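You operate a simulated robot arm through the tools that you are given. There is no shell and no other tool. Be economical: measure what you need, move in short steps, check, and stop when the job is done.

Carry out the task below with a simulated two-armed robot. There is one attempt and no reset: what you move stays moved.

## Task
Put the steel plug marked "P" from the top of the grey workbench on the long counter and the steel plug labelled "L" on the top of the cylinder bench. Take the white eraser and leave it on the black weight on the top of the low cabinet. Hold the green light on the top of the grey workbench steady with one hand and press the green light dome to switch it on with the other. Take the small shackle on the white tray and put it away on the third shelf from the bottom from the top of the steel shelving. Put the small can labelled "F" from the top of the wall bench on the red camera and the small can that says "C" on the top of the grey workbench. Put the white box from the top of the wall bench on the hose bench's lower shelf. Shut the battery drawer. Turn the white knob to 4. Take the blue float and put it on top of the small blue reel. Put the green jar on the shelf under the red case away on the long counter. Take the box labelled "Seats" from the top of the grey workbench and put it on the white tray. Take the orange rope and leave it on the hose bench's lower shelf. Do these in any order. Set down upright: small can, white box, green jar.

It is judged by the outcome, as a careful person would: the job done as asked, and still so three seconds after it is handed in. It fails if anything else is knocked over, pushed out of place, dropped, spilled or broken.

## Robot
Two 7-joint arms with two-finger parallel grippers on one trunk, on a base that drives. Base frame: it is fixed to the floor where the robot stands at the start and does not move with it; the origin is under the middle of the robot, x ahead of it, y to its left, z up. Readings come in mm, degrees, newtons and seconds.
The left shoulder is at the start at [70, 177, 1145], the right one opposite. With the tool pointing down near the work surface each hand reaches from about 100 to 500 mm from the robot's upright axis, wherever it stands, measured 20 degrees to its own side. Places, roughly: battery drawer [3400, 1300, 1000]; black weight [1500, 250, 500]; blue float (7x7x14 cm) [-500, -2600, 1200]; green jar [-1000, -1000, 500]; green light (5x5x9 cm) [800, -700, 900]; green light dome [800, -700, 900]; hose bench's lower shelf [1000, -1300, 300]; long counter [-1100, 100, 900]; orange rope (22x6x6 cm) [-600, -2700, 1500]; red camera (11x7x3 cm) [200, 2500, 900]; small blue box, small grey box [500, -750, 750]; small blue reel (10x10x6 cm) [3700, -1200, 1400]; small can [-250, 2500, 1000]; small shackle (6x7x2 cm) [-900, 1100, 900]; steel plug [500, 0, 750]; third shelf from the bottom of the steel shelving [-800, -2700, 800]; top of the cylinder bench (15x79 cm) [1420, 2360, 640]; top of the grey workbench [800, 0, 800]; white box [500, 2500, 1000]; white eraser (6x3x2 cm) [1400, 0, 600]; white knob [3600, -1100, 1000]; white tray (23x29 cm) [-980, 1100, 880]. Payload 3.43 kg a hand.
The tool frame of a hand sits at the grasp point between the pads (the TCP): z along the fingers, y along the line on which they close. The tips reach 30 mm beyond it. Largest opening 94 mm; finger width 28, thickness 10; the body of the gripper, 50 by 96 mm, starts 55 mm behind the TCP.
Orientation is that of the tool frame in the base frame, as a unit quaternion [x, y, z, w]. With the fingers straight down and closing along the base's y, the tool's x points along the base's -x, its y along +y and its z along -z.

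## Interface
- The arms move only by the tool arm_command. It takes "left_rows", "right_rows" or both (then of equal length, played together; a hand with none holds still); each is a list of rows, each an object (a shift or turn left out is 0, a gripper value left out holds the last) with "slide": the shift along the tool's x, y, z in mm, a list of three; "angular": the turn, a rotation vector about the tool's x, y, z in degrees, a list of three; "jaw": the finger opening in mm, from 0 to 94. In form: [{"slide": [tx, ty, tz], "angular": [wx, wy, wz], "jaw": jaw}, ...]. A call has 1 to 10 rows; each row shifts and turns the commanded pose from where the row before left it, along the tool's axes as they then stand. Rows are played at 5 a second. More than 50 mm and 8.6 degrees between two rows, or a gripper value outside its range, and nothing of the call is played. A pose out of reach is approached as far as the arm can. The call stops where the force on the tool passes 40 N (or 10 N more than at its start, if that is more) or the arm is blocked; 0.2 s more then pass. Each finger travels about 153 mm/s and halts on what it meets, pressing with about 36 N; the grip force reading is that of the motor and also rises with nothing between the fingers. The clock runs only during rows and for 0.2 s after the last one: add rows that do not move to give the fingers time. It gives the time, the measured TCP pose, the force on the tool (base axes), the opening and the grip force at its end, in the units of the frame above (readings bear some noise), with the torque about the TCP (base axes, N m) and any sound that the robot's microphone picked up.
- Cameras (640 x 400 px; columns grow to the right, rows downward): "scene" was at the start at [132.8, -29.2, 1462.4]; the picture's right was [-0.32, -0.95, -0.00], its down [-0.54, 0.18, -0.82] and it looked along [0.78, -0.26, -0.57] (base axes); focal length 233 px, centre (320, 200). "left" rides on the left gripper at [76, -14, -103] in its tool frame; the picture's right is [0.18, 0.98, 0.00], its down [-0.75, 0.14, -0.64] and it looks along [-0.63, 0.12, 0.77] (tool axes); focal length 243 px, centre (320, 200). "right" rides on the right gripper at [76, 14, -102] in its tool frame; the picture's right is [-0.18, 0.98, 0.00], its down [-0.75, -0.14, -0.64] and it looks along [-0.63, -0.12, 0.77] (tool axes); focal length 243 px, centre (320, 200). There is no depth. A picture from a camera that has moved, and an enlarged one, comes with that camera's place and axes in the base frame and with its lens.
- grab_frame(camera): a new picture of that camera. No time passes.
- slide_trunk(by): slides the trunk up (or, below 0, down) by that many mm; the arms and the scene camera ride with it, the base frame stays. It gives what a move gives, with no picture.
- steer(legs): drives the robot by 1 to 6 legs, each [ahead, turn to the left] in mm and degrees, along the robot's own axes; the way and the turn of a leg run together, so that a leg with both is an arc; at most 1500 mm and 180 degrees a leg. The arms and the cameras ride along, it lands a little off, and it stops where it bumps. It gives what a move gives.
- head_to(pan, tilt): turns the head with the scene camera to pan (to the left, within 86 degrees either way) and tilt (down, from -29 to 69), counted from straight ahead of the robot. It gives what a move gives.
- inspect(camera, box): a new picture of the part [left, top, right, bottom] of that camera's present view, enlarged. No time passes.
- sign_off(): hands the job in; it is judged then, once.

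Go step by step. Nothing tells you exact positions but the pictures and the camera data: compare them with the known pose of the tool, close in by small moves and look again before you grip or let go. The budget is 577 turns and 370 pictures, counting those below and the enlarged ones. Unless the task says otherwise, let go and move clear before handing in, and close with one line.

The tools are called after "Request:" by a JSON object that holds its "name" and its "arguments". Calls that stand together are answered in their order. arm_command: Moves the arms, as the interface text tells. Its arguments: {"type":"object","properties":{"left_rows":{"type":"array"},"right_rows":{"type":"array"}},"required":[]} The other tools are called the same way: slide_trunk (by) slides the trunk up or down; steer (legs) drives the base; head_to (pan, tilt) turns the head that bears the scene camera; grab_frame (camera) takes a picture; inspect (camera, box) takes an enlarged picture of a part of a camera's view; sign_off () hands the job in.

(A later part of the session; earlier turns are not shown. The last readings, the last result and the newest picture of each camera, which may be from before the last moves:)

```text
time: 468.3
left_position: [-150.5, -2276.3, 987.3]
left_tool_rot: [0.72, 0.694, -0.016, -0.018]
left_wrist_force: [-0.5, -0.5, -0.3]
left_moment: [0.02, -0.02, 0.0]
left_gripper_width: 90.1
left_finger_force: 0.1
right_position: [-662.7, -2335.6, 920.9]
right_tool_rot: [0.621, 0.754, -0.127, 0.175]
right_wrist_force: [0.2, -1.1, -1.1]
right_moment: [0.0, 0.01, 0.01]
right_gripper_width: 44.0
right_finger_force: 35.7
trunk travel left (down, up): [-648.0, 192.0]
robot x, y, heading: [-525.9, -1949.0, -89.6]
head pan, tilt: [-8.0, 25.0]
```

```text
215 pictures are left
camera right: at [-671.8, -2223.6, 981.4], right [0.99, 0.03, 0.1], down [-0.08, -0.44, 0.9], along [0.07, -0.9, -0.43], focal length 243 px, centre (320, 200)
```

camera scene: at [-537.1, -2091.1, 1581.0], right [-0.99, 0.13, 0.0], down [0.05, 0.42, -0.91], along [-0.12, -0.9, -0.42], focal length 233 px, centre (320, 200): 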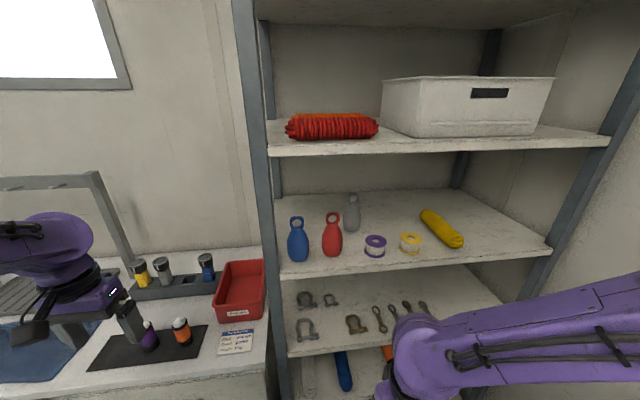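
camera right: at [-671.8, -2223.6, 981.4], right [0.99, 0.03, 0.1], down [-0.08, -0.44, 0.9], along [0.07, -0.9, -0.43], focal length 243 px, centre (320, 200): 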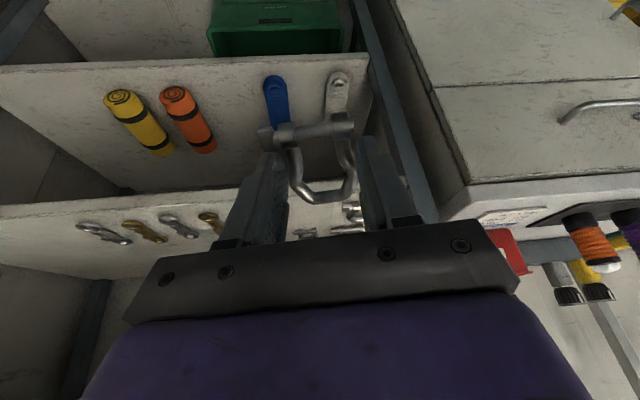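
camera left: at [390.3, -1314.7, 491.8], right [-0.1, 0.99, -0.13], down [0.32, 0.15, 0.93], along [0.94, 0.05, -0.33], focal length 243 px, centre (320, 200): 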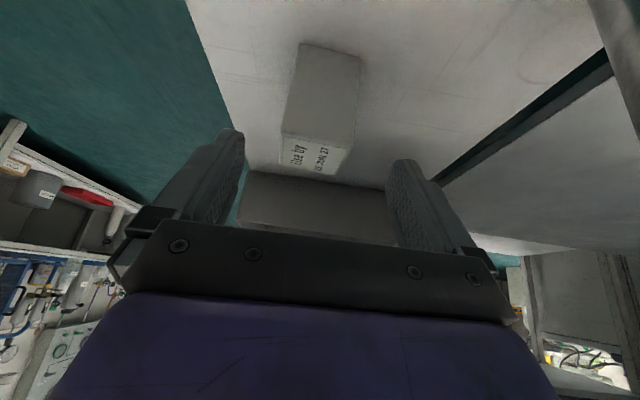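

I drive 120 mm closer and extend the right hand over the gap between the shackles on shelf three.

Request:
{"name": "steer", "arguments": {"legs": [[120, 0]]}}

Request:
{"name": "arm_command", "arguments": {"right_rows": [{"slide": [-35.4, -7.2, 21.8]}, {"slide": [-35.4, -7.2, 21.8]}, {"slide": [-35.4, -7.2, 21.8]}, {"slide": [-35.4, -7.2, 21.8]}]}}

Request:
{"name": "grab_frame", "arguments": {"camera": "right"}}

Request:
{"name": "grab_frame", "arguments": {"camera": "scene"}}

```text
time: 469.6
left_position: [-148.8, -2395.2, 988.6]
left_tool_rot: [0.72, 0.694, -0.017, -0.017]
left_wrist_force: [0.4, -0.1, -0.6]
left_moment: [0.01, 0.0, -0.01]
left_gripper_width: 89.8
left_finger_force: 0.0
right_position: [-661.0, -2455.4, 920.8]
right_tool_rot: [0.619, 0.754, -0.127, 0.176]
right_wrist_force: [-0.6, 0.7, -0.8]
right_moment: [0.02, 0.0, 0.02]
right_gripper_width: 43.6
right_finger_force: 36.3
trunk travel left (down, up): [-648.0, 192.0]
robot x, y, heading: [-520.6, -2066.3, -89.3]
head pan, tilt: [-8.0, 25.0]
```

```text
time: 470.6
left_position: [-147.8, -2398.5, 986.0]
left_tool_rot: [0.719, 0.694, -0.019, -0.019]
left_wrist_force: [0.2, -1.2, -0.8]
left_moment: [-0.01, -0.01, -0.01]
left_gripper_width: 89.7
left_finger_force: 0.0
right_position: [-658.1, -2626.6, 899.0]
right_tool_rot: [0.62, 0.754, -0.127, 0.176]
right_wrist_force: [-0.1, -0.4, -0.8]
right_moment: [0.05, 0.0, 0.0]
right_gripper_width: 43.8
right_finger_force: 35.9
trunk travel left (down, up): [-648.0, 192.0]
robot x, y, heading: [-523.3, -2067.6, -89.3]
head pan, tilt: [-8.0, 25.0]
```

```text
214 pictures are left
camera right: at [-667.6, -2515.0, 960.2], right [0.99, 0.03, 0.1], down [-0.08, -0.44, 0.9], along [0.07, -0.9, -0.43], focal length 243 px, centre (320, 200)
```

right: 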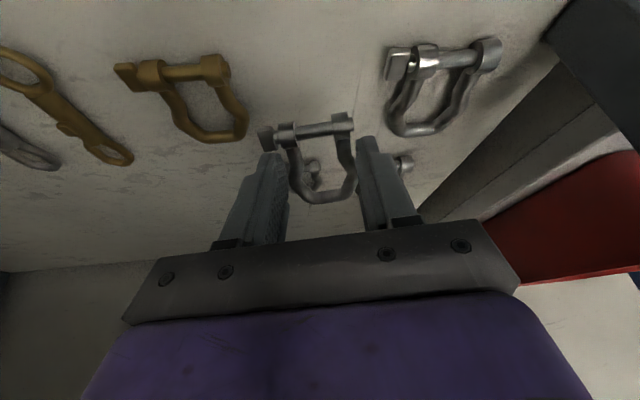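

```text
213 pictures are left
camera scene: at [-536.0, -2213.5, 1400.8], right [-0.99, 0.13, 0.0], down [0.05, 0.42, -0.91], along [-0.12, -0.9, -0.42], focal length 233 px, centre (320, 200)
```

scene: 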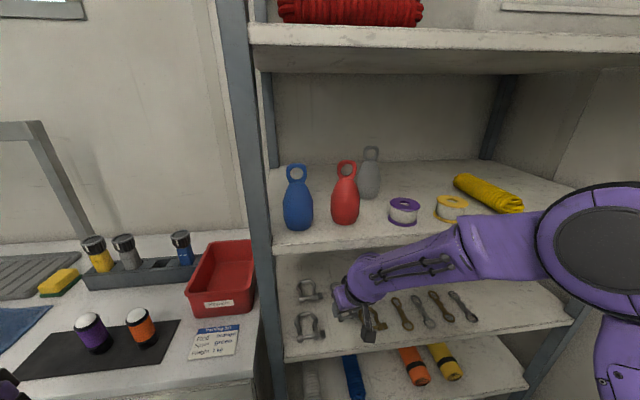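

Our shackle is right over the gap. I lower it to the shelf.

Request:
{"name": "arm_command", "arguments": {"right_rows": [{"slide": [12.7, -0.8, 27.2]}, {"slide": [11, -0.8, 24]}, {}]}}

Request:
{"name": "grab_frame", "arguments": {"camera": "right"}}

```text
time: 471.4
left_position: [-147.3, -2393.9, 989.3]
left_tool_rot: [0.72, 0.694, -0.02, -0.018]
left_wrist_force: [-0.6, 0.7, -0.2]
left_moment: [0.03, -0.01, 0.01]
left_gripper_width: 90.0
left_finger_force: 0.1
right_position: [-657.3, -2623.2, 845.1]
right_tool_rot: [0.62, 0.754, -0.128, 0.176]
right_wrist_force: [0.0, -0.6, 11.0]
right_moment: [0.01, 0.23, 0.01]
right_gripper_width: 43.4
right_finger_force: 35.6
trunk travel left (down, up): [-648.0, 192.0]
robot x, y, heading: [-523.2, -2065.3, -89.4]
head pan, tilt: [-8.0, 25.0]
```

```text
212 pictures are left
camera right: at [-665.6, -2511.4, 905.5], right [0.99, 0.03, 0.1], down [-0.08, -0.43, 0.9], along [0.07, -0.9, -0.43], focal length 243 px, centre (320, 200)
```

right: 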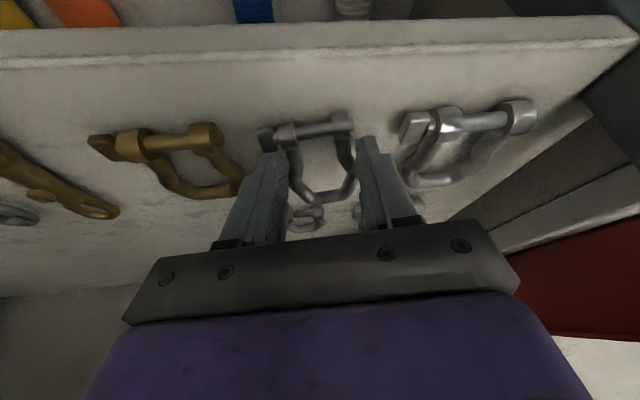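

Request:
{"name": "arm_command", "arguments": {"right_rows": [{"angular": [0, 5, 0], "slide": [4, 0, 2]}, {"angular": [0, 5, 0], "slide": [4, 0, 2]}, {}]}}

Request:
{"name": "arm_command", "arguments": {"right_rows": [{"jaw": 48}, {"jaw": 54}, {}, {"slide": [0, 0, -15]}, {"slide": [0, 0, -30]}]}}

Request:
{"name": "grab_frame", "arguments": {"camera": "right"}}

```text
time: 472.2
left_position: [-147.4, -2393.4, 987.0]
left_tool_rot: [0.719, 0.695, -0.019, -0.018]
left_wrist_force: [-0.3, 0.1, -0.5]
left_moment: [-0.01, 0.02, 0.01]
left_gripper_width: 89.9
left_finger_force: 0.0
right_position: [-655.6, -2618.3, 840.9]
right_tool_rot: [0.628, 0.767, -0.074, 0.111]
right_wrist_force: [1.6, -12.1, 31.7]
right_moment: [-0.05, 0.26, 0.13]
right_gripper_width: 44.4
right_finger_force: 36.7
trunk travel left (down, up): [-648.0, 192.0]
robot x, y, heading: [-523.6, -2070.6, -89.3]
head pan, tilt: [-8.0, 25.0]
```

```text
time: 473.4
left_position: [-148.5, -2394.1, 986.8]
left_tool_rot: [0.72, 0.694, -0.019, -0.018]
left_wrist_force: [0.4, 0.1, -0.6]
left_moment: [-0.02, -0.01, 0.0]
left_gripper_width: 89.7
left_finger_force: 0.1
right_position: [-660.0, -2607.7, 880.0]
right_tool_rot: [0.629, 0.766, -0.073, 0.109]
right_wrist_force: [-0.3, -0.3, -0.6]
right_moment: [-0.01, 0.02, -0.01]
right_gripper_width: 54.3
right_finger_force: 0.1
trunk travel left (down, up): [-648.0, 192.0]
robot x, y, heading: [-523.9, -2072.3, -89.5]
head pan, tilt: [-8.0, 25.0]
```

```text
211 pictures are left
camera right: at [-667.9, -2507.2, 959.6], right [1.0, 0.02, 0.07], down [-0.05, -0.58, 0.81], along [0.06, -0.81, -0.58], focal length 243 px, centre (320, 200)
```

right: 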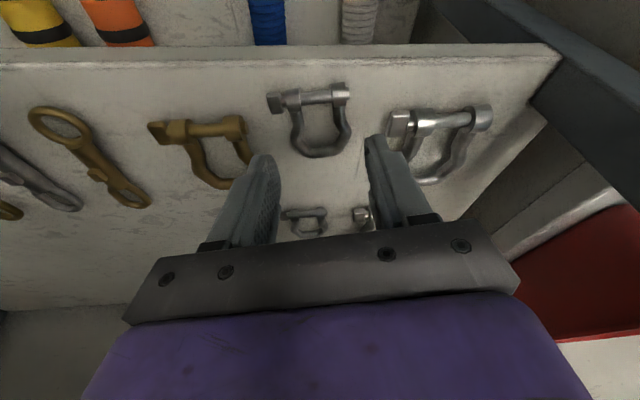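

The shackle lies flat on shelf three. I withdraw the right hand and raise the trunk, then look at the float and ropes.

Request:
{"name": "arm_command", "arguments": {"right_rows": [{"slide": [25, 5, -20]}, {"slide": [40, 6, -12]}, {"slide": [40, 6, -12]}, {"slide": [40, 6, -12]}, {"slide": [40, 6, -12]}, {"slide": [40, 6, -12], "jaw": 94}]}}

Request:
{"name": "steer", "arguments": {"legs": [[-120, 0]]}}

Request:
{"name": "slide_trunk", "arguments": {"by": 190}}

Request:
{"name": "head_to", "arguments": {"pan": -8, "tilt": 15}}

Request:
{"name": "grab_frame", "arguments": {"camera": "scene"}}

```text
time: 474.8
left_position: [-146.1, -2395.6, 986.4]
left_tool_rot: [0.72, 0.694, -0.02, -0.019]
left_wrist_force: [-0.1, 0.1, -0.1]
left_moment: [0.02, 0.02, 0.0]
left_gripper_width: 90.2
left_finger_force: 0.1
right_position: [-657.9, -2422.6, 905.8]
right_tool_rot: [0.628, 0.767, -0.073, 0.107]
right_wrist_force: [1.0, 0.3, -0.7]
right_moment: [0.0, 0.03, -0.03]
right_gripper_width: 93.8
right_finger_force: 0.1
right hand out of reach, approached as far as the arm can: row 5, 6
trunk travel left (down, up): [-648.0, 192.0]
robot x, y, heading: [-526.2, -2066.5, -89.5]
head pan, tilt: [-8.0, 25.0]
```

```text
time: 476.0
left_position: [-148.5, -2274.1, 987.6]
left_tool_rot: [0.719, 0.695, -0.019, -0.019]
left_wrist_force: [-0.2, -1.2, -0.3]
left_moment: [0.02, 0.0, 0.02]
left_gripper_width: 90.0
left_finger_force: 0.0
right_position: [-659.8, -2303.2, 903.7]
right_tool_rot: [0.628, 0.768, -0.072, 0.109]
right_wrist_force: [0.2, -0.4, 0.2]
right_moment: [0.03, -0.02, 0.0]
right_gripper_width: 93.8
right_finger_force: 0.2
trunk travel left (down, up): [-648.0, 192.0]
robot x, y, heading: [-525.3, -1948.9, -89.2]
head pan, tilt: [-8.0, 25.0]
```

```text
time: 478.1
left_position: [-148.4, -2273.0, 1176.5]
left_tool_rot: [0.719, 0.695, -0.019, -0.019]
left_wrist_force: [0.4, -0.7, 0.1]
left_moment: [0.01, 0.04, -0.01]
left_gripper_width: 90.2
left_finger_force: 0.1
right_position: [-659.7, -2302.9, 1093.5]
right_tool_rot: [0.627, 0.768, -0.073, 0.109]
right_wrist_force: [0.2, -0.6, 0.6]
right_moment: [0.05, -0.04, -0.02]
right_gripper_width: 93.7
right_finger_force: 0.2
trunk travel left (down, up): [-838.0, 2.0]
robot x, y, heading: [-523.9, -1947.7, -89.3]
head pan, tilt: [-8.0, 25.0]
```

```text
time: 478.8
left_position: [-148.4, -2273.6, 1177.0]
left_tool_rot: [0.718, 0.695, -0.02, -0.019]
left_wrist_force: [-0.1, 0.6, 0.9]
left_moment: [-0.02, 0.01, 0.01]
left_gripper_width: 90.1
left_finger_force: 0.2
right_position: [-660.3, -2302.7, 1093.2]
right_tool_rot: [0.627, 0.768, -0.072, 0.108]
right_wrist_force: [0.6, 0.0, -1.2]
right_moment: [0.01, 0.02, 0.02]
right_gripper_width: 94.2
right_finger_force: 0.0
trunk travel left (down, up): [-838.0, 2.0]
robot x, y, heading: [-526.2, -1948.4, -89.3]
head pan, tilt: [-8.0, 15.0]
```

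```text
210 pictures are left
camera scene: at [-537.3, -2092.3, 1607.2], right [-0.99, 0.13, 0.0], down [0.03, 0.26, -0.97], along [-0.12, -0.96, -0.26], focal length 233 px, centre (320, 200)
```

scene: 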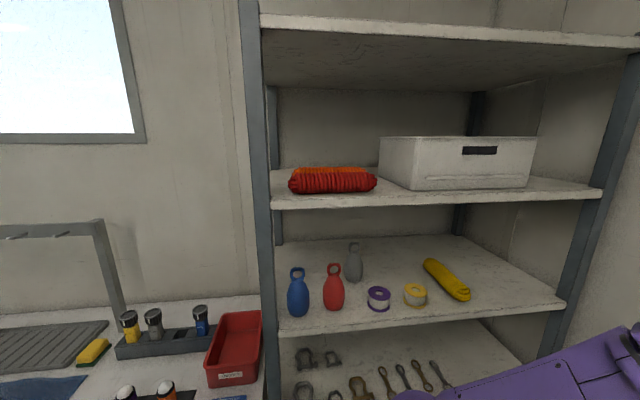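

The orange rope lies directly behind the red one. I raise the right hand to look at them from above.

Request:
{"name": "arm_command", "arguments": {"right_rows": [{"angular": [0, 7, 0], "slide": [0, 0, -40]}, {"angular": [0, 7, 0], "slide": [0, 0, -40]}, {"slide": [0, 0, -48]}, {"slide": [0, 0, -48]}, {"slide": [0, 0, -48]}, {"slide": [0, 0, -48]}, {"slide": [0, 0, -48]}, {"slide": [0, 0, -48]}, {"slide": [0, 0, -48]}, {"slide": [0, 0, -48]}]}}

Request:
{"name": "grab_frame", "arguments": {"camera": "right"}}

```text
time: 481.0
left_position: [-147.3, -2273.8, 1175.8]
left_tool_rot: [0.718, 0.695, -0.019, -0.019]
left_wrist_force: [-0.1, 0.0, -0.1]
left_moment: [0.0, -0.02, 0.0]
left_gripper_width: 89.9
left_finger_force: 0.1
right_position: [-664.9, -2293.2, 1526.1]
right_tool_rot: [0.632, 0.775, 0.005, 0.015]
right_wrist_force: [0.3, 0.4, -0.6]
right_moment: [-0.03, 0.04, 0.03]
right_gripper_width: 93.9
right_finger_force: 0.0
right hand out of reach, approached as far as the arm can: row 10
trunk travel left (down, up): [-838.0, 2.0]
robot x, y, heading: [-524.6, -1949.4, -89.3]
head pan, tilt: [-8.0, 15.0]
```

```text
209 pictures are left
camera right: at [-668.6, -2214.4, 1626.8], right [1.0, 0.02, 0.03], down [0.0, -0.76, 0.65], along [0.03, -0.65, -0.76], focal length 243 px, centre (320, 200)
```

right: 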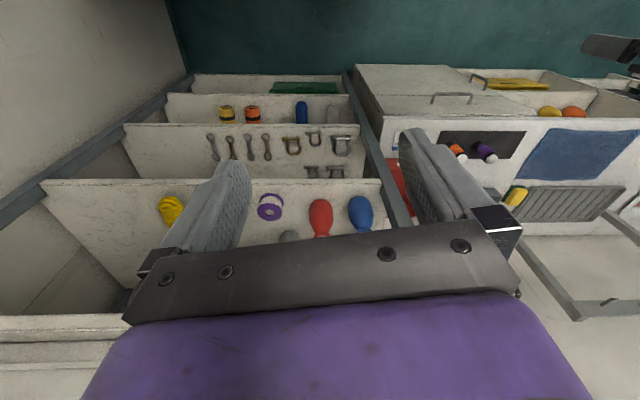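

I drive closer (to y≈-2215) to test how deep I can reach on the rope shelf.

Request:
{"name": "arm_command", "arguments": {"left_rows": [{"slide": [30, 0, -20]}, {"slide": [30, 0, -20]}]}}

Request:
{"name": "steer", "arguments": {"legs": [[265, 0]]}}

Request:
{"name": "arm_command", "arguments": {"right_rows": [{"angular": [0, -8, 0], "slide": [0, 0, -20]}, {"angular": [0, -8, 0], "slide": [0, 0, -20]}, {"angular": [0, -8, 0], "slide": [0, 0, -10]}, {"angular": [0, -8, 0], "slide": [0, 0, -10]}, {"angular": [0, -8, 0]}]}}

Request:
{"name": "grab_frame", "arguments": {"camera": "right"}}

Request:
{"name": "grab_frame", "arguments": {"camera": "scene"}}

```text
time: 481.6
left_position: [-110.7, -2232.6, 1198.1]
left_tool_rot: [0.718, 0.695, -0.026, -0.023]
left_wrist_force: [0.8, 0.1, 1.0]
left_moment: [-0.03, 0.04, 0.02]
left_gripper_width: 90.0
left_finger_force: 0.1
left hand out of reach, approached as far as the arm can: row 1, 2
right_position: [-664.8, -2291.5, 1526.0]
right_tool_rot: [0.631, 0.776, 0.004, 0.014]
right_wrist_force: [0.0, 0.7, 0.5]
right_moment: [-0.03, -0.01, -0.01]
right_gripper_width: 94.0
right_finger_force: 0.0
trunk travel left (down, up): [-838.0, 2.0]
robot x, y, heading: [-523.4, -1949.6, -89.4]
head pan, tilt: [-8.0, 15.0]
```

```text
time: 483.5
left_position: [-123.1, -2450.3, 1198.8]
left_tool_rot: [0.728, 0.685, -0.021, -0.024]
left_wrist_force: [0.9, 0.1, 0.8]
left_moment: [-0.04, -0.04, 0.01]
left_gripper_width: 89.8
left_finger_force: 0.0
right_position: [-677.5, -2494.1, 1527.4]
right_tool_rot: [0.641, 0.767, 0.004, 0.021]
right_wrist_force: [-0.6, -0.2, 0.1]
right_moment: [-0.03, -0.04, 0.01]
right_gripper_width: 94.0
right_finger_force: 0.0
trunk travel left (down, up): [-838.0, 2.0]
robot x, y, heading: [-510.7, -2158.3, -98.2]
head pan, tilt: [-8.0, 15.0]
stopped in leg 1: the robot was blocked; the commanded pose is now the measured one
```

```text
time: 484.7
left_position: [-119.4, -2452.5, 1198.0]
left_tool_rot: [0.728, 0.685, -0.021, -0.025]
left_wrist_force: [-0.3, 0.1, -1.6]
left_moment: [0.01, 0.0, 0.02]
left_gripper_width: 90.1
left_finger_force: 0.1
right_position: [-679.0, -2487.1, 1585.2]
right_tool_rot: [0.603, 0.714, -0.217, 0.281]
right_wrist_force: [-0.4, -0.9, 0.1]
right_moment: [-0.01, -0.01, 0.01]
right_gripper_width: 93.9
right_finger_force: 0.2
trunk travel left (down, up): [-838.0, 2.0]
robot x, y, heading: [-517.9, -2162.4, -98.0]
head pan, tilt: [-8.0, 15.0]
```

```text
208 pictures are left
camera right: at [-687.0, -2361.2, 1611.8], right [0.99, 0.04, 0.15], down [-0.14, -0.17, 0.98], along [0.06, -0.99, -0.16], focal length 243 px, centre (320, 200)
```

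right: 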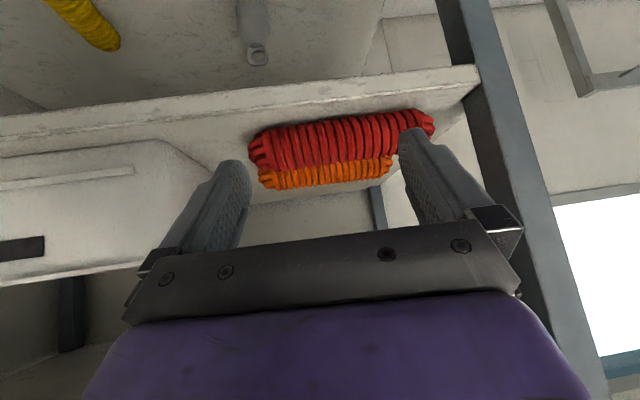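

```text
207 pictures are left
camera scene: at [-551.2, -2298.0, 1607.5], right [-0.96, 0.28, 0.0], down [0.07, 0.25, -0.97], along [-0.27, -0.93, -0.26], focal length 233 px, centre (320, 200)
```

scene: 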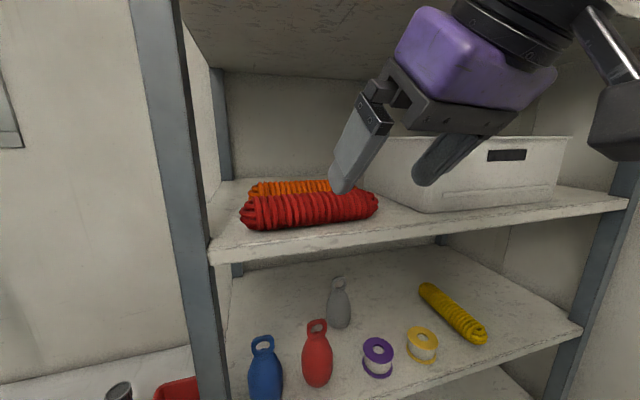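

The robot was blocked at y≈-2160 and turned slightly. I back off and look for what I touched.

Request:
{"name": "steer", "arguments": {"legs": [[-60, 0], [0, 8]]}}

Request:
{"name": "head_to", "arguments": {"pan": -30, "tilt": 65}}

Request:
{"name": "grab_frame", "arguments": {"camera": "scene"}}

Request:
{"name": "head_to", "arguments": {"pan": 30, "tilt": 65}}

Request:
{"name": "grab_frame", "arguments": {"camera": "scene"}}

```text
time: 486.3
left_position: [-74.1, -2339.6, 1196.1]
left_tool_rot: [0.677, 0.735, -0.02, -0.024]
left_wrist_force: [-0.3, 0.0, 0.6]
left_moment: [0.05, 0.01, 0.03]
left_gripper_width: 89.9
left_finger_force: 0.2
right_position: [-624.4, -2454.4, 1582.7]
right_tool_rot: [0.552, 0.756, -0.193, 0.293]
right_wrist_force: [-0.1, -0.7, -0.3]
right_moment: [0.02, -0.04, 0.0]
right_gripper_width: 94.0
right_finger_force: 0.1
trunk travel left (down, up): [-838.0, 2.0]
robot x, y, heading: [-507.0, -2102.9, -90.3]
head pan, tilt: [-8.0, 15.0]
```

```text
time: 487.5
left_position: [-72.8, -2336.6, 1196.3]
left_tool_rot: [0.678, 0.734, -0.022, -0.024]
left_wrist_force: [-0.1, -0.3, -0.1]
left_moment: [0.0, 0.04, -0.02]
left_gripper_width: 90.2
left_finger_force: 0.1
right_position: [-621.0, -2449.4, 1585.6]
right_tool_rot: [0.552, 0.757, -0.194, 0.293]
right_wrist_force: [-0.5, -0.4, -0.2]
right_moment: [0.03, 0.01, -0.02]
right_gripper_width: 94.1
right_finger_force: 0.1
trunk travel left (down, up): [-838.0, 2.0]
robot x, y, heading: [-509.3, -2104.9, -90.2]
head pan, tilt: [-30.0, 65.0]
```

```text
206 pictures are left
camera scene: at [-538.3, -2205.1, 1535.4], right [-0.87, 0.5, 0.0], down [0.45, 0.78, -0.42], along [-0.21, -0.37, -0.91], focal length 233 px, centre (320, 200)
```

scene: 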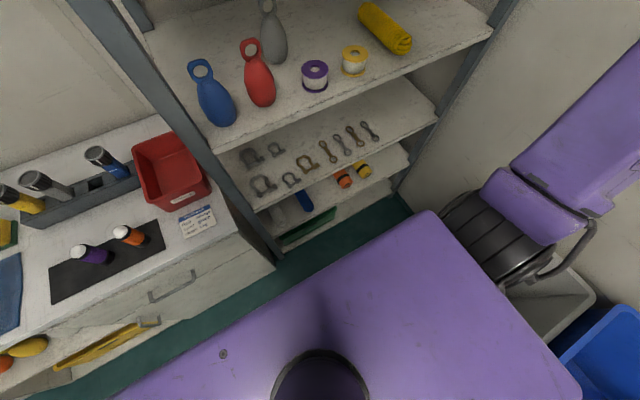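

```text
time: 488.8
left_position: [-72.7, -2335.8, 1196.4]
left_tool_rot: [0.678, 0.735, -0.022, -0.025]
left_wrist_force: [0.4, -0.7, -0.5]
left_moment: [-0.02, -0.01, 0.01]
left_gripper_width: 89.7
left_finger_force: 0.0
right_position: [-620.2, -2449.4, 1586.2]
right_tool_rot: [0.552, 0.756, -0.195, 0.293]
right_wrist_force: [0.2, 0.0, -0.1]
right_moment: [-0.02, 0.01, 0.0]
right_gripper_width: 93.7
right_finger_force: 0.1
trunk travel left (down, up): [-838.0, 2.0]
robot x, y, heading: [-505.5, -2100.3, -90.1]
head pan, tilt: [30.0, 65.0]
```

```text
205 pictures are left
camera scene: at [-477.1, -2204.4, 1535.4], right [-0.87, -0.5, 0.0], down [-0.45, 0.79, -0.42], along [0.21, -0.37, -0.91], focal length 233 px, centre (320, 200)
```

scene: 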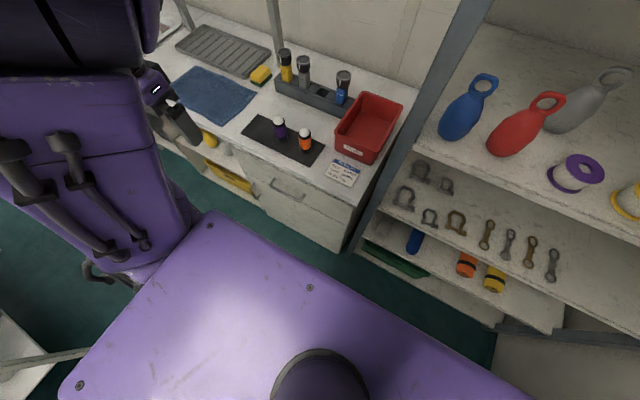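

Request:
{"name": "head_to", "arguments": {"pan": -80, "tilt": 55}}

Request:
{"name": "grab_frame", "arguments": {"camera": "scene"}}

```text
time: 490.7
left_position: [-71.7, -2335.7, 1196.9]
left_tool_rot: [0.678, 0.735, -0.021, -0.024]
left_wrist_force: [0.1, 0.2, 1.2]
left_moment: [-0.01, 0.03, 0.0]
left_gripper_width: 90.2
left_finger_force: 0.1
right_position: [-620.1, -2449.4, 1584.5]
right_tool_rot: [0.552, 0.756, -0.195, 0.293]
right_wrist_force: [0.5, 0.1, 1.1]
right_moment: [0.02, 0.01, -0.05]
right_gripper_width: 94.3
right_finger_force: 0.0
trunk travel left (down, up): [-838.0, 2.0]
robot x, y, heading: [-509.2, -2102.3, -90.3]
head pan, tilt: [-80.0, 55.0]
```

```text
204 pictures are left
camera scene: at [-578.2, -2164.1, 1547.0], right [-0.17, 0.98, 0.0], down [0.81, 0.14, -0.57], along [-0.56, -0.1, -0.82], focal length 233 px, centre (320, 200)
```

scene: 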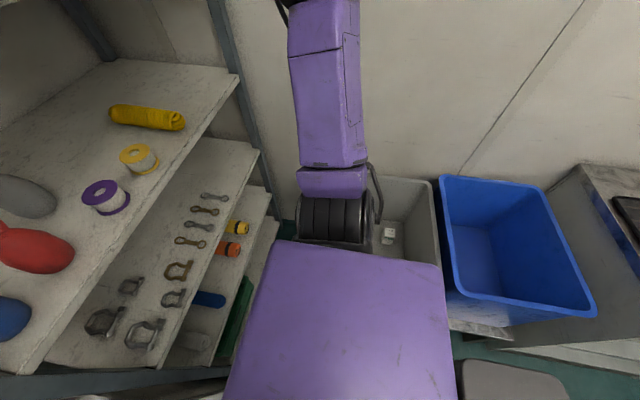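

Nothing seems disturbed; the outstretched right elbow was probably the culprit. I'll use the left arm for the rope from an angled stance. First I back up and tuck the right arm.

Request:
{"name": "steer", "arguments": {"legs": [[-150, 0]]}}

Request:
{"name": "arm_command", "arguments": {"right_rows": [{"angular": [0, 8, 0]}, {"angular": [0, 8, 0]}, {"angular": [0, 8, 0]}, {"angular": [0, 8, 0]}, {"angular": [0, 8, 0]}, {"slide": [0, 0, 48]}, {"slide": [0, 0, 48]}, {"slide": [0, 0, 48]}, {"slide": [0, 0, 48]}, {"slide": [0, 0, 48]}]}}

Request:
{"name": "arm_command", "arguments": {"right_rows": [{"slide": [0, 0, 48]}, {"slide": [0, 0, 48]}, {"slide": [0, 10, 48]}, {"slide": [0, 20, 30]}, {"angular": [0, 0, 8]}], "left_rows": [{"angular": [0, 0, 8.3]}, {"angular": [0, 0, 8.3]}, {"angular": [0, 0, 8.3]}, {"angular": [0, 0, 8.3]}, {"angular": [0, 0, 8.3]}]}}

Request:
{"name": "steer", "arguments": {"legs": [[0, 50], [180, 0], [0, -80]]}}

```text
time: 492.1
left_position: [-71.2, -2185.6, 1196.2]
left_tool_rot: [0.677, 0.735, -0.021, -0.025]
left_wrist_force: [0.2, -0.2, 0.2]
left_moment: [0.02, 0.0, 0.0]
left_gripper_width: 90.1
left_finger_force: 0.0
right_position: [-619.4, -2301.4, 1583.3]
right_tool_rot: [0.552, 0.756, -0.194, 0.292]
right_wrist_force: [-0.8, -0.7, 0.2]
right_moment: [0.0, -0.01, 0.02]
right_gripper_width: 93.9
right_finger_force: 0.0
trunk travel left (down, up): [-838.0, 2.0]
robot x, y, heading: [-506.4, -1949.8, -90.4]
head pan, tilt: [-80.0, 55.0]
```

```text
time: 494.2
left_position: [-71.7, -2183.4, 1197.5]
left_tool_rot: [0.678, 0.735, -0.022, -0.026]
left_wrist_force: [0.0, 0.3, -0.5]
left_moment: [0.01, 0.01, -0.03]
left_gripper_width: 89.9
left_finger_force: 0.0
right_position: [-603.5, -2307.5, 1297.5]
right_tool_rot: [0.585, 0.811, 0.005, 0.017]
right_wrist_force: [0.0, 0.0, -0.4]
right_moment: [0.04, 0.01, 0.02]
right_gripper_width: 94.0
right_finger_force: 0.0
right hand out of reach, approached as far as the arm can: row 4, 5
trunk travel left (down, up): [-838.0, 2.0]
robot x, y, heading: [-507.8, -1951.1, -90.1]
head pan, tilt: [-80.0, 55.0]
```

```text
time: 495.4
left_position: [-71.8, -2183.3, 1195.4]
left_tool_rot: [0.895, 0.445, -0.029, -0.015]
left_wrist_force: [0.2, 0.5, 0.9]
left_moment: [0.03, -0.01, 0.01]
left_gripper_width: 89.9
left_finger_force: 0.1
right_position: [-569.7, -2296.5, 1123.9]
right_tool_rot: [0.64, 0.768, 0.007, 0.016]
right_wrist_force: [-1.2, 0.4, 0.5]
right_moment: [0.01, -0.02, 0.0]
right_gripper_width: 94.0
right_finger_force: 0.0
trunk travel left (down, up): [-838.0, 2.0]
robot x, y, heading: [-506.5, -1950.2, -90.1]
head pan, tilt: [-80.0, 55.0]
```

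```text
time: 502.7
left_position: [-122.7, -2494.7, 1195.4]
left_tool_rot: [0.982, 0.186, -0.024, -0.022]
left_wrist_force: [-0.2, 1.0, -0.4]
left_moment: [0.0, -0.02, 0.0]
left_gripper_width: 89.9
left_finger_force: 0.0
right_position: [-605.4, -2329.7, 1124.1]
right_tool_rot: [0.825, 0.564, 0.002, 0.017]
right_wrist_force: [1.3, -0.4, 0.6]
right_moment: [0.02, -0.01, 0.01]
right_gripper_width: 94.3
right_finger_force: 0.0
trunk travel left (down, up): [-838.0, 2.0]
robot x, y, heading: [-365.0, -2066.2, -121.7]
head pan, tilt: [-80.0, 55.0]
```

Request:
{"name": "arm_command", "arguments": {"left_rows": [{"slide": [0, 0, -45], "angular": [0, 0, 7]}, {"slide": [0, 0, -45], "angular": [0, 0, 7]}, {"slide": [0, 0, -45], "angular": [0, 0, 7]}, {"slide": [0, 0, -45]}, {"slide": [0, 0, -45]}, {"slide": [0, 0, -45]}, {"slide": [0, 0, -45]}, {"slide": [0, 0, -45]}]}}

Request:
{"name": "head_to", "arguments": {"pan": 0, "tilt": 10}}

Request:
{"name": "grab_frame", "arguments": {"camera": "scene"}}

```text
time: 504.5
left_position: [-89.6, -2522.7, 1518.1]
left_tool_rot: [1.0, 0.004, -0.026, -0.016]
left_wrist_force: [-0.2, 0.7, -0.3]
left_moment: [-0.01, -0.01, -0.02]
left_gripper_width: 89.9
left_finger_force: 0.0
left hand out of reach, approached as far as the arm can: row 1, 2, 8
right_position: [-605.0, -2330.5, 1125.3]
right_tool_rot: [0.826, 0.563, 0.002, 0.017]
right_wrist_force: [-0.8, 0.9, -0.3]
right_moment: [-0.02, 0.0, -0.01]
right_gripper_width: 94.1
right_finger_force: 0.2
trunk travel left (down, up): [-838.0, 2.0]
robot x, y, heading: [-369.9, -2067.4, -121.8]
head pan, tilt: [-80.0, 55.0]
```

```text
time: 506.0
left_position: [-89.9, -2521.2, 1517.2]
left_tool_rot: [0.999, 0.004, -0.028, -0.017]
left_wrist_force: [0.3, 0.0, 0.4]
left_moment: [-0.01, 0.0, -0.01]
left_gripper_width: 90.2
left_finger_force: 0.1
right_position: [-606.0, -2329.7, 1124.2]
right_tool_rot: [0.826, 0.564, 0.003, 0.017]
right_wrist_force: [0.5, 1.4, 0.1]
right_moment: [0.02, 0.01, -0.01]
right_gripper_width: 94.0
right_finger_force: 0.1
trunk travel left (down, up): [-838.0, 2.0]
robot x, y, heading: [-370.0, -2067.6, -121.6]
head pan, tilt: [0.0, 10.0]
```

```text
203 pictures are left
camera scene: at [-445.1, -2188.5, 1615.4], right [-0.85, 0.53, 0.0], down [0.09, 0.15, -0.98], along [-0.52, -0.84, -0.17], focal length 233 px, centre (320, 200)
```

scene: 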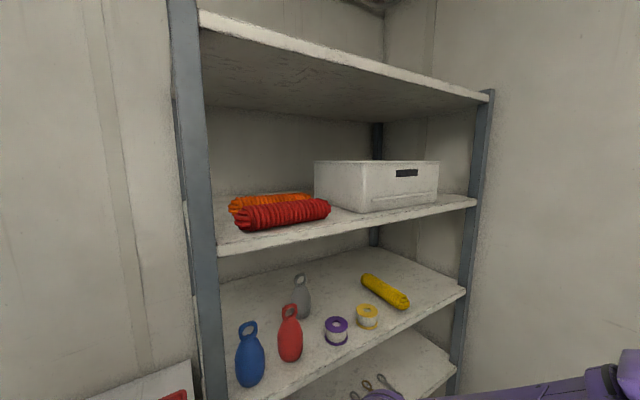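

Request:
{"name": "inspect", "arguments": {"camera": "scene", "box": [200, 160, 360, 260]}}

```text
4.00 times, centred on (280, 210) of scene
camera zoom: at [-445.1, -2188.5, 1615.4], right [-0.85, 0.53, 0.0], down [0.09, 0.15, -0.98], along [-0.52, -0.84, -0.17], focal length 934 px, centre (480, 160)
```

zoom: 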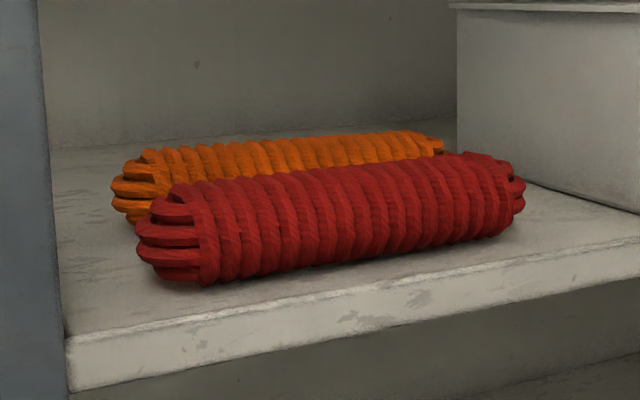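

The ropes are about 145 mm apart centre to centre, so there's a finger gap. I move in on a line that keeps well clear of the bin stand.

Request:
{"name": "steer", "arguments": {"legs": [[0, 4.7], [200, 0]]}}

Request:
{"name": "arm_command", "arguments": {"left_rows": [{"slide": [-40, 0, 0]}, {"slide": [-40, 0, 0]}, {"slide": [-40, 0, 0]}, {"slide": [-40, 0, 0]}, {"slide": [-40, 0, 0]}, {"angular": [-7.5, 0, 0]}, {"angular": [-7.5, 0, 0]}, {"angular": [-7.5, 0, 0]}, {"angular": [-7.5, 0, 0]}]}}

Request:
{"name": "grab_frame", "arguments": {"camera": "scene"}}

Request:
{"name": "grab_frame", "arguments": {"camera": "left"}}

```text
time: 508.1
left_position: [-143.2, -2671.5, 1518.2]
left_tool_rot: [0.998, 0.045, -0.028, -0.014]
left_wrist_force: [0.0, 1.0, -0.2]
left_moment: [0.0, 0.01, 0.01]
left_gripper_width: 90.1
left_finger_force: 0.1
right_position: [-673.4, -2523.7, 1126.3]
right_tool_rot: [0.801, 0.598, 0.001, 0.018]
right_wrist_force: [-0.3, 0.9, 0.5]
right_moment: [-0.02, -0.03, 0.02]
right_gripper_width: 93.9
right_finger_force: 0.1
trunk travel left (down, up): [-838.0, 2.0]
robot x, y, heading: [-461.8, -2243.9, -117.1]
head pan, tilt: [0.0, 10.0]
```

```text
time: 510.1
left_position: [-314.7, -2788.4, 1556.6]
left_tool_rot: [0.969, 0.053, -0.019, 0.241]
left_wrist_force: [-0.3, -0.9, 0.0]
left_moment: [0.06, -0.01, -0.02]
left_gripper_width: 89.9
left_finger_force: 0.2
left hand out of reach, approached as far as the arm can: row 1, 2, 3, 4, 5, 6, 7, 8, 9
right_position: [-673.9, -2527.1, 1125.4]
right_tool_rot: [0.801, 0.598, 0.003, 0.017]
right_wrist_force: [-0.4, 0.2, 0.9]
right_moment: [-0.01, 0.01, -0.01]
right_gripper_width: 94.0
right_finger_force: 0.1
trunk travel left (down, up): [-838.0, 2.0]
robot x, y, heading: [-457.7, -2245.2, -117.1]
head pan, tilt: [0.0, 10.0]
```

```text
201 pictures are left
camera scene: at [-525.5, -2372.4, 1615.4], right [-0.89, 0.45, 0.0], down [0.08, 0.15, -0.98], along [-0.45, -0.88, -0.17], focal length 233 px, centre (320, 200)
```

scene: 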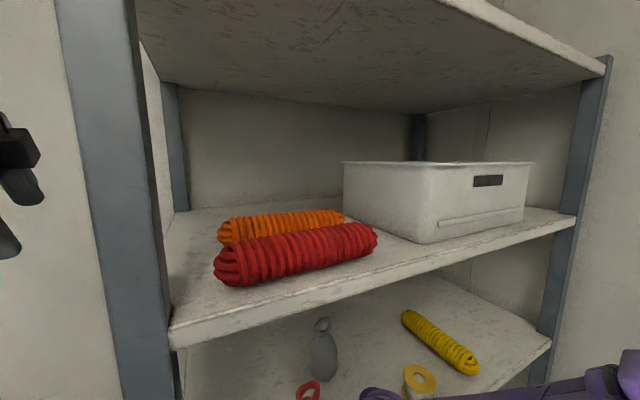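

```text
200 pictures are left
camera left: at [-238.6, -2719.4, 1635.1], right [0.29, -0.85, 0.45], down [-0.72, 0.11, 0.68], along [-0.62, -0.52, -0.58], focal length 243 px, centre (320, 200)
```

left: 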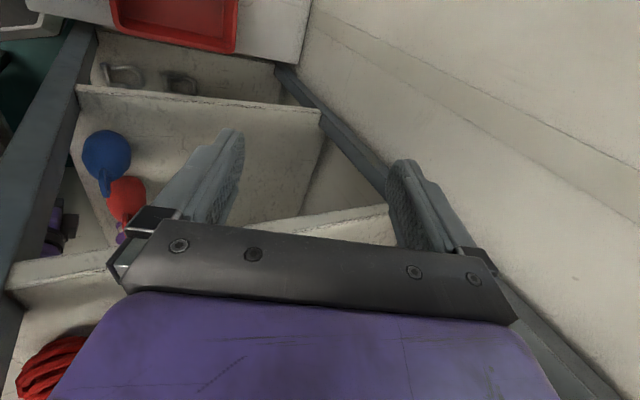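

The left hand ended up beside the open left side of the shelving — a useful way in to the orange rope over its left end. I pull it back first, then re-stance the robot to heading about -140°.

Request:
{"name": "arm_command", "arguments": {"left_rows": [{"angular": [7.2, 0, 0]}, {"angular": [7.2, 0, 0]}, {"angular": [7.2, 0, 0]}, {"angular": [7.2, 0, 0]}, {"slide": [13.5, -46, 0]}, {"slide": [13.5, -46, 0]}, {"slide": [13.5, -46, 0]}, {"slide": [13.5, -46, 0]}, {"slide": [13.5, -46, 0]}, {"slide": [13.5, -46, 0]}]}}

Request:
{"name": "grab_frame", "arguments": {"camera": "left"}}

```text
time: 512.3
left_position: [-219.9, -2668.0, 1506.9]
left_tool_rot: [0.998, 0.046, -0.032, -0.008]
left_wrist_force: [0.1, 1.0, 0.5]
left_moment: [-0.01, 0.03, 0.03]
left_gripper_width: 89.8
left_finger_force: 0.0
left hand out of reach, approached as far as the arm can: row 4, 5, 6, 7, 8, 9, 10
right_position: [-674.6, -2527.7, 1123.6]
right_tool_rot: [0.802, 0.597, 0.002, 0.017]
right_wrist_force: [0.5, -0.8, 0.9]
right_moment: [0.01, 0.01, 0.03]
right_gripper_width: 94.2
right_finger_force: 0.1
trunk travel left (down, up): [-838.0, 2.0]
robot x, y, heading: [-464.1, -2249.0, -116.9]
head pan, tilt: [0.0, 10.0]
```

```text
199 pictures are left
camera left: at [-139.4, -2648.1, 1604.2], right [0.27, -0.96, -0.03], down [-0.69, -0.22, 0.69], along [-0.67, -0.17, -0.73], focal length 243 px, centre (320, 200)
```

left: 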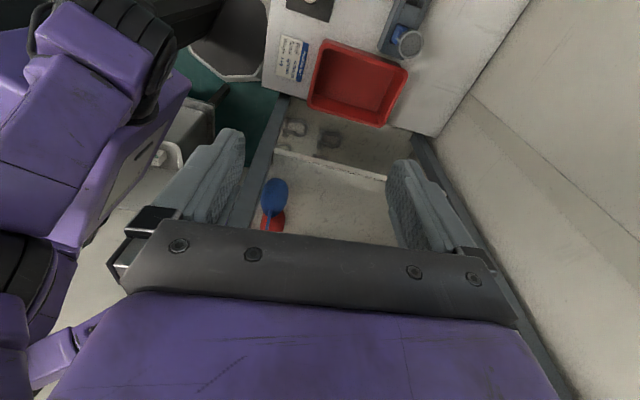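

I tilt the left hand to lean outward (55°) here, then inch the robot closer.

Request:
{"name": "arm_command", "arguments": {"left_rows": [{"angular": [0, -8, 0]}, {"angular": [0, -8, 0]}, {"angular": [0, -8, 0]}, {"angular": [0, -8, 0]}, {"angular": [0, -8, 0]}, {"angular": [0, -8, 0]}, {"angular": [0, -7, 0]}]}}

Request:
{"name": "steer", "arguments": {"legs": [[50, 0]]}}

Request:
{"name": "grab_frame", "arguments": {"camera": "left"}}

Request:
{"name": "grab_frame", "arguments": {"camera": "scene"}}

```text
time: 513.9
left_position: [-229.9, -2722.1, 1419.5]
left_tool_rot: [0.873, 0.044, -0.486, 0.018]
left_wrist_force: [0.4, 0.4, 0.6]
left_moment: [-0.01, -0.01, -0.03]
left_gripper_width: 90.0
left_finger_force: 0.0
left hand out of reach, approached as far as the arm can: row 1, 2, 3, 4, 5, 6, 7
right_position: [-672.9, -2526.9, 1124.6]
right_tool_rot: [0.802, 0.598, 0.002, 0.017]
right_wrist_force: [-0.5, -0.4, 0.7]
right_moment: [-0.01, 0.01, 0.0]
right_gripper_width: 94.0
right_finger_force: 0.1
trunk travel left (down, up): [-838.0, 2.0]
robot x, y, heading: [-461.5, -2242.9, -117.0]
head pan, tilt: [0.0, 10.0]
```

```text
time: 514.7
left_position: [-230.2, -2727.7, 1418.2]
left_tool_rot: [0.873, 0.049, -0.486, 0.022]
left_wrist_force: [-0.7, 0.6, 0.1]
left_moment: [0.02, 0.05, 0.02]
left_gripper_width: 90.1
left_finger_force: 0.0
right_position: [-675.1, -2536.8, 1125.9]
right_tool_rot: [0.797, 0.603, 0.002, 0.018]
right_wrist_force: [-0.2, 0.5, 0.4]
right_moment: [-0.01, 0.04, 0.02]
right_gripper_width: 93.9
right_finger_force: 0.1
trunk travel left (down, up): [-838.0, 2.0]
robot x, y, heading: [-464.7, -2250.1, -117.0]
head pan, tilt: [0.0, 10.0]
stopped in leg 1: the robot was blocked; the commanded pose is now the measured one
```

```text
198 pictures are left
camera left: at [-104.0, -2698.5, 1407.3], right [0.2, -0.97, -0.17], down [0.16, -0.13, 0.98], along [-0.97, -0.22, 0.13], focal length 243 px, centre (320, 200)
```

left: 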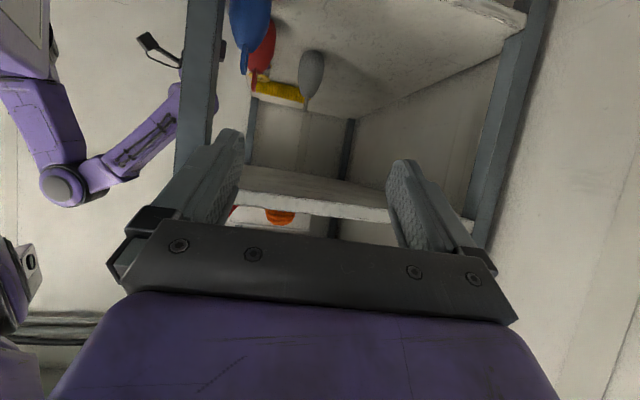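

```text
197 pictures are left
camera scene: at [-529.1, -2379.1, 1615.7], right [-0.89, 0.46, 0.0], down [0.08, 0.15, -0.99], along [-0.45, -0.88, -0.17], focal length 233 px, centre (320, 200)
```

scene: 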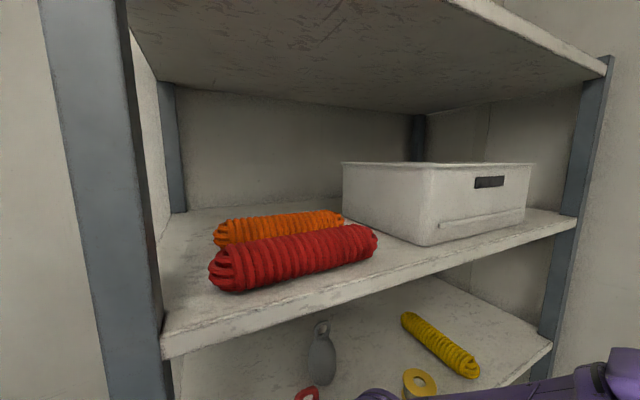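

Blocked again — the torso near the counter limits me at this angle. Plan: face the shelving squarely at x≈-465 and use the right arm from the front. I retract the left hand and back off first.

Request:
{"name": "arm_command", "arguments": {"left_rows": [{"angular": [0, 8, 0]}, {"angular": [0, 8, 0]}, {"angular": [0, 8, 0]}, {"angular": [0, 8, 0]}, {"angular": [0, 8, 0]}, {"angular": [0, 8, 0]}, {"angular": [0, 7, 0]}, {"slide": [30, -35, 0]}, {"slide": [30, -35, 0]}]}}

Request:
{"name": "steer", "arguments": {"legs": [[-200, 0], [0, 27]]}}

Request:
{"name": "arm_command", "arguments": {"left_rows": [{"slide": [0, 0, 45], "angular": [0, 0, -8.3]}, {"slide": [0, 0, 45], "angular": [0, 0, -8.3]}, {"slide": [0, 0, 45], "angular": [0, 0, -8.3]}, {"slide": [0, 0, 45], "angular": [0, 0, -8.3]}, {"slide": [0, 0, 45], "angular": [0, 0, -8.3]}, {"angular": [0, 0, -8.3]}, {"angular": [0, 0, -8.3]}, {"angular": [0, 0, -8.3]}, {"angular": [0, 0, -8.3]}, {"angular": [0, 0, -8.3]}]}}

Request:
{"name": "grab_frame", "arguments": {"camera": "scene"}}

```text
time: 516.7
left_position: [-162.5, -2666.4, 1419.3]
left_tool_rot: [0.998, 0.051, -0.032, -0.006]
left_wrist_force: [0.2, 0.0, 0.3]
left_moment: [-0.03, 0.0, -0.02]
left_gripper_width: 89.9
left_finger_force: 0.0
left hand out of reach, approached as far as the arm can: row 8, 9
right_position: [-676.8, -2537.6, 1127.1]
right_tool_rot: [0.799, 0.601, 0.002, 0.017]
right_wrist_force: [-0.1, -0.6, -0.6]
right_moment: [0.01, -0.02, 0.03]
right_gripper_width: 93.8
right_finger_force: 0.0
trunk travel left (down, up): [-838.0, 2.0]
robot x, y, heading: [-463.9, -2252.0, -117.2]
head pan, tilt: [0.0, 10.0]
```

```text
time: 519.6
left_position: [82.3, -2310.9, 1420.4]
left_tool_rot: [0.958, 0.284, -0.032, 0.002]
left_wrist_force: [-0.1, -0.7, 0.2]
left_moment: [0.0, 0.02, 0.01]
left_gripper_width: 90.0
left_finger_force: 0.1
right_position: [-436.4, -2426.7, 1124.2]
right_tool_rot: [0.637, 0.771, 0.007, 0.016]
right_wrist_force: [-0.3, 0.5, -0.2]
right_moment: [-0.03, -0.04, -0.02]
right_gripper_width: 94.1
right_finger_force: 0.1
trunk travel left (down, up): [-838.0, 2.0]
robot x, y, heading: [-375.1, -2074.7, -90.4]
head pan, tilt: [0.0, 10.0]
```

```text
time: 521.9
left_position: [79.2, -2318.7, 1197.0]
left_tool_rot: [0.529, 0.848, -0.024, -0.02]
left_wrist_force: [-0.3, 0.2, 0.1]
left_moment: [0.02, 0.0, -0.03]
left_gripper_width: 90.0
left_finger_force: 0.0
left hand out of reach, approached as far as the arm can: row 1, 2
right_position: [-435.7, -2425.9, 1124.7]
right_tool_rot: [0.637, 0.771, 0.007, 0.016]
right_wrist_force: [-0.4, 0.5, -0.3]
right_moment: [-0.01, -0.02, 0.04]
right_gripper_width: 94.1
right_finger_force: 0.0
trunk travel left (down, up): [-838.0, 2.0]
robot x, y, heading: [-376.3, -2077.2, -90.3]
head pan, tilt: [0.0, 10.0]
```

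```text
196 pictures are left
camera scene: at [-377.4, -2220.0, 1615.4], right [-1.0, 0.0, 0.0], down [0.0, 0.17, -0.98], along [0.0, -0.98, -0.17], focal length 233 px, centre (320, 200)
```

scene: 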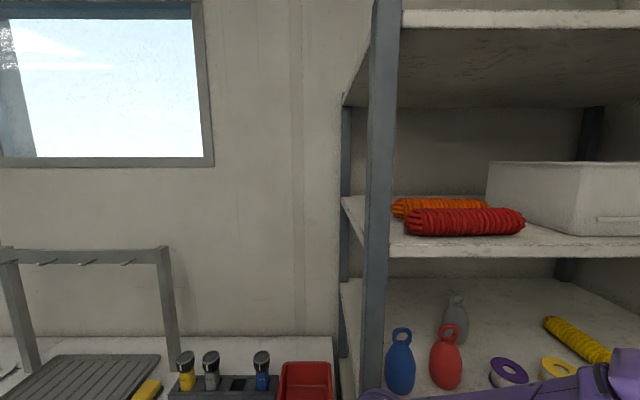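

Straight-on view: red at y≈-2660, orange at y≈-2765, rope centres z≈1496, and headroom up to ~1820. I raise and yaw the right hand for closing across the rope.

Request:
{"name": "arm_command", "arguments": {"right_rows": [{"slide": [0, 0, -40], "angular": [0, 0, -8.3]}, {"slide": [0, 0, -40], "angular": [0, 0, -8.3]}, {"slide": [0, 0, -40], "angular": [0, 0, -8.3]}, {"slide": [0, 0, -40], "angular": [0, 0, -8.3]}, {"slide": [0, 0, -40], "angular": [0, 0, -8.3]}, {"slide": [0, 0, -40], "angular": [0, 0, -8.3]}, {"slide": [0, 0, -40], "angular": [0, 0, -8.3]}, {"slide": [0, 0, -40], "angular": [0, 0, -8.3]}, {"slide": [0, 0, -40], "angular": [0, 0, -8.3]}, {"angular": [0, 0, -8.3]}]}}

Request:
{"name": "arm_command", "arguments": {"right_rows": [{"angular": [0, 0, -8.3]}, {"angular": [7, 0, 0], "slide": [0, 0, -20]}, {"angular": [7, 0, 0], "slide": [0, 0, -20]}, {"angular": [7, 0, 0], "slide": [0, 0, -20]}, {"angular": [4, 0, 0], "slide": [0, 0, -20]}]}}

```text
time: 524.0
left_position: [80.1, -2318.3, 1196.8]
left_tool_rot: [0.53, 0.847, -0.025, -0.02]
left_wrist_force: [-0.4, 0.6, 0.1]
left_moment: [0.0, 0.0, 0.0]
left_gripper_width: 90.2
left_finger_force: 0.1
right_position: [-446.5, -2422.7, 1485.6]
right_tool_rot: [-0.035, 0.999, -0.006, 0.017]
right_wrist_force: [-0.5, 0.9, -1.4]
right_moment: [0.0, 0.03, 0.0]
right_gripper_width: 94.0
right_finger_force: 0.1
trunk travel left (down, up): [-838.0, 2.0]
robot x, y, heading: [-375.9, -2075.3, -90.0]
head pan, tilt: [0.0, 10.0]
```

```text
time: 525.2
left_position: [80.9, -2317.6, 1197.3]
left_tool_rot: [0.53, 0.847, -0.025, -0.02]
left_wrist_force: [0.9, 0.6, -0.6]
left_moment: [-0.02, -0.02, 0.01]
left_gripper_width: 89.9
left_finger_force: 0.0
right_position: [-453.5, -2407.7, 1562.6]
right_tool_rot: [-0.101, 0.969, -0.223, 0.04]
right_wrist_force: [0.3, -0.5, -0.4]
right_moment: [0.02, 0.06, 0.01]
right_gripper_width: 93.7
right_finger_force: 0.0
trunk travel left (down, up): [-838.0, 2.0]
robot x, y, heading: [-377.1, -2077.7, -90.3]
head pan, tilt: [0.0, 10.0]
```

Request:
{"name": "arm_command", "arguments": {"right_rows": [{"angular": [0.2, 2.65, 5.4]}, {"angular": [0.2, 2.65, 5.4]}, {"slide": [0, 20, -30]}]}}

Request:
{"name": "steer", "arguments": {"legs": [[0, -59], [104, 0], [0, 59], [130, 0]]}}

Request:
{"name": "grab_frame", "arguments": {"camera": "scene"}}

Request:
{"name": "grab_frame", "arguments": {"camera": "right"}}

```text
time: 526.0
left_position: [80.6, -2317.3, 1196.8]
left_tool_rot: [0.53, 0.847, -0.026, -0.02]
left_wrist_force: [0.2, 0.2, -0.7]
left_moment: [-0.02, 0.0, 0.0]
left_gripper_width: 90.2
left_finger_force: 0.0
right_position: [-453.4, -2374.0, 1581.1]
right_tool_rot: [0.003, 0.974, -0.225, 0.016]
right_wrist_force: [-0.2, 0.4, -1.0]
right_moment: [-0.02, 0.01, -0.04]
right_gripper_width: 94.0
right_finger_force: 0.0
trunk travel left (down, up): [-838.0, 2.0]
robot x, y, heading: [-375.6, -2077.5, -90.1]
head pan, tilt: [0.0, 10.0]
```

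```text
time: 529.7
left_position: [-403.1, -2621.7, 1196.4]
left_tool_rot: [0.882, 0.47, -0.001, -0.033]
left_wrist_force: [23.2, 2.3, -2.1]
left_moment: [-0.02, -0.09, -0.57]
left_gripper_width: 78.6
left_finger_force: 0.1
right_position: [-735.1, -2202.2, 1580.9]
right_tool_rot: [0.48, 0.848, -0.204, -0.097]
right_wrist_force: [-0.9, 0.2, -0.1]
right_moment: [-0.01, -0.04, 0.02]
right_gripper_width: 94.2
right_finger_force: 0.1
trunk travel left (down, up): [-838.0, 2.0]
robot x, y, heading: [-438.5, -2116.8, -149.0]
head pan, tilt: [0.0, 10.0]
stopped in leg 2: the force on the tool passed its limit at 84 N (the readings are from after the stop); the commanded pose is now the measured one
```

```text
195 pictures are left
camera scene: at [-560.6, -2185.3, 1615.6], right [-0.52, 0.86, 0.0], down [0.15, 0.09, -0.99], along [-0.84, -0.51, -0.17], focal length 233 px, centre (320, 200)
```

scene: 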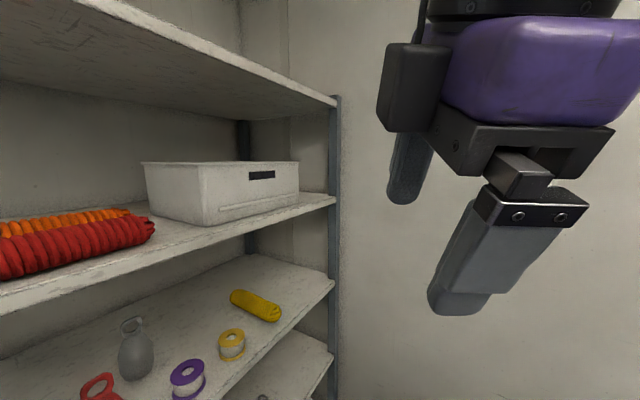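

```text
194 pictures are left
camera right: at [-725.5, -2104.0, 1663.3], right [0.86, 0.29, -0.43], down [0.51, -0.54, 0.66], along [-0.04, -0.79, -0.62], focal length 243 px, centre (320, 200)
```

right: 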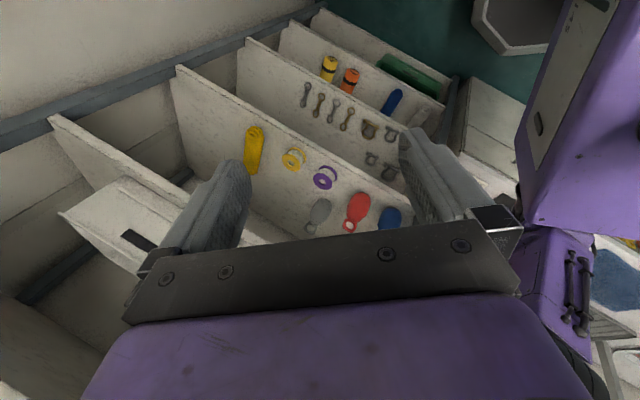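

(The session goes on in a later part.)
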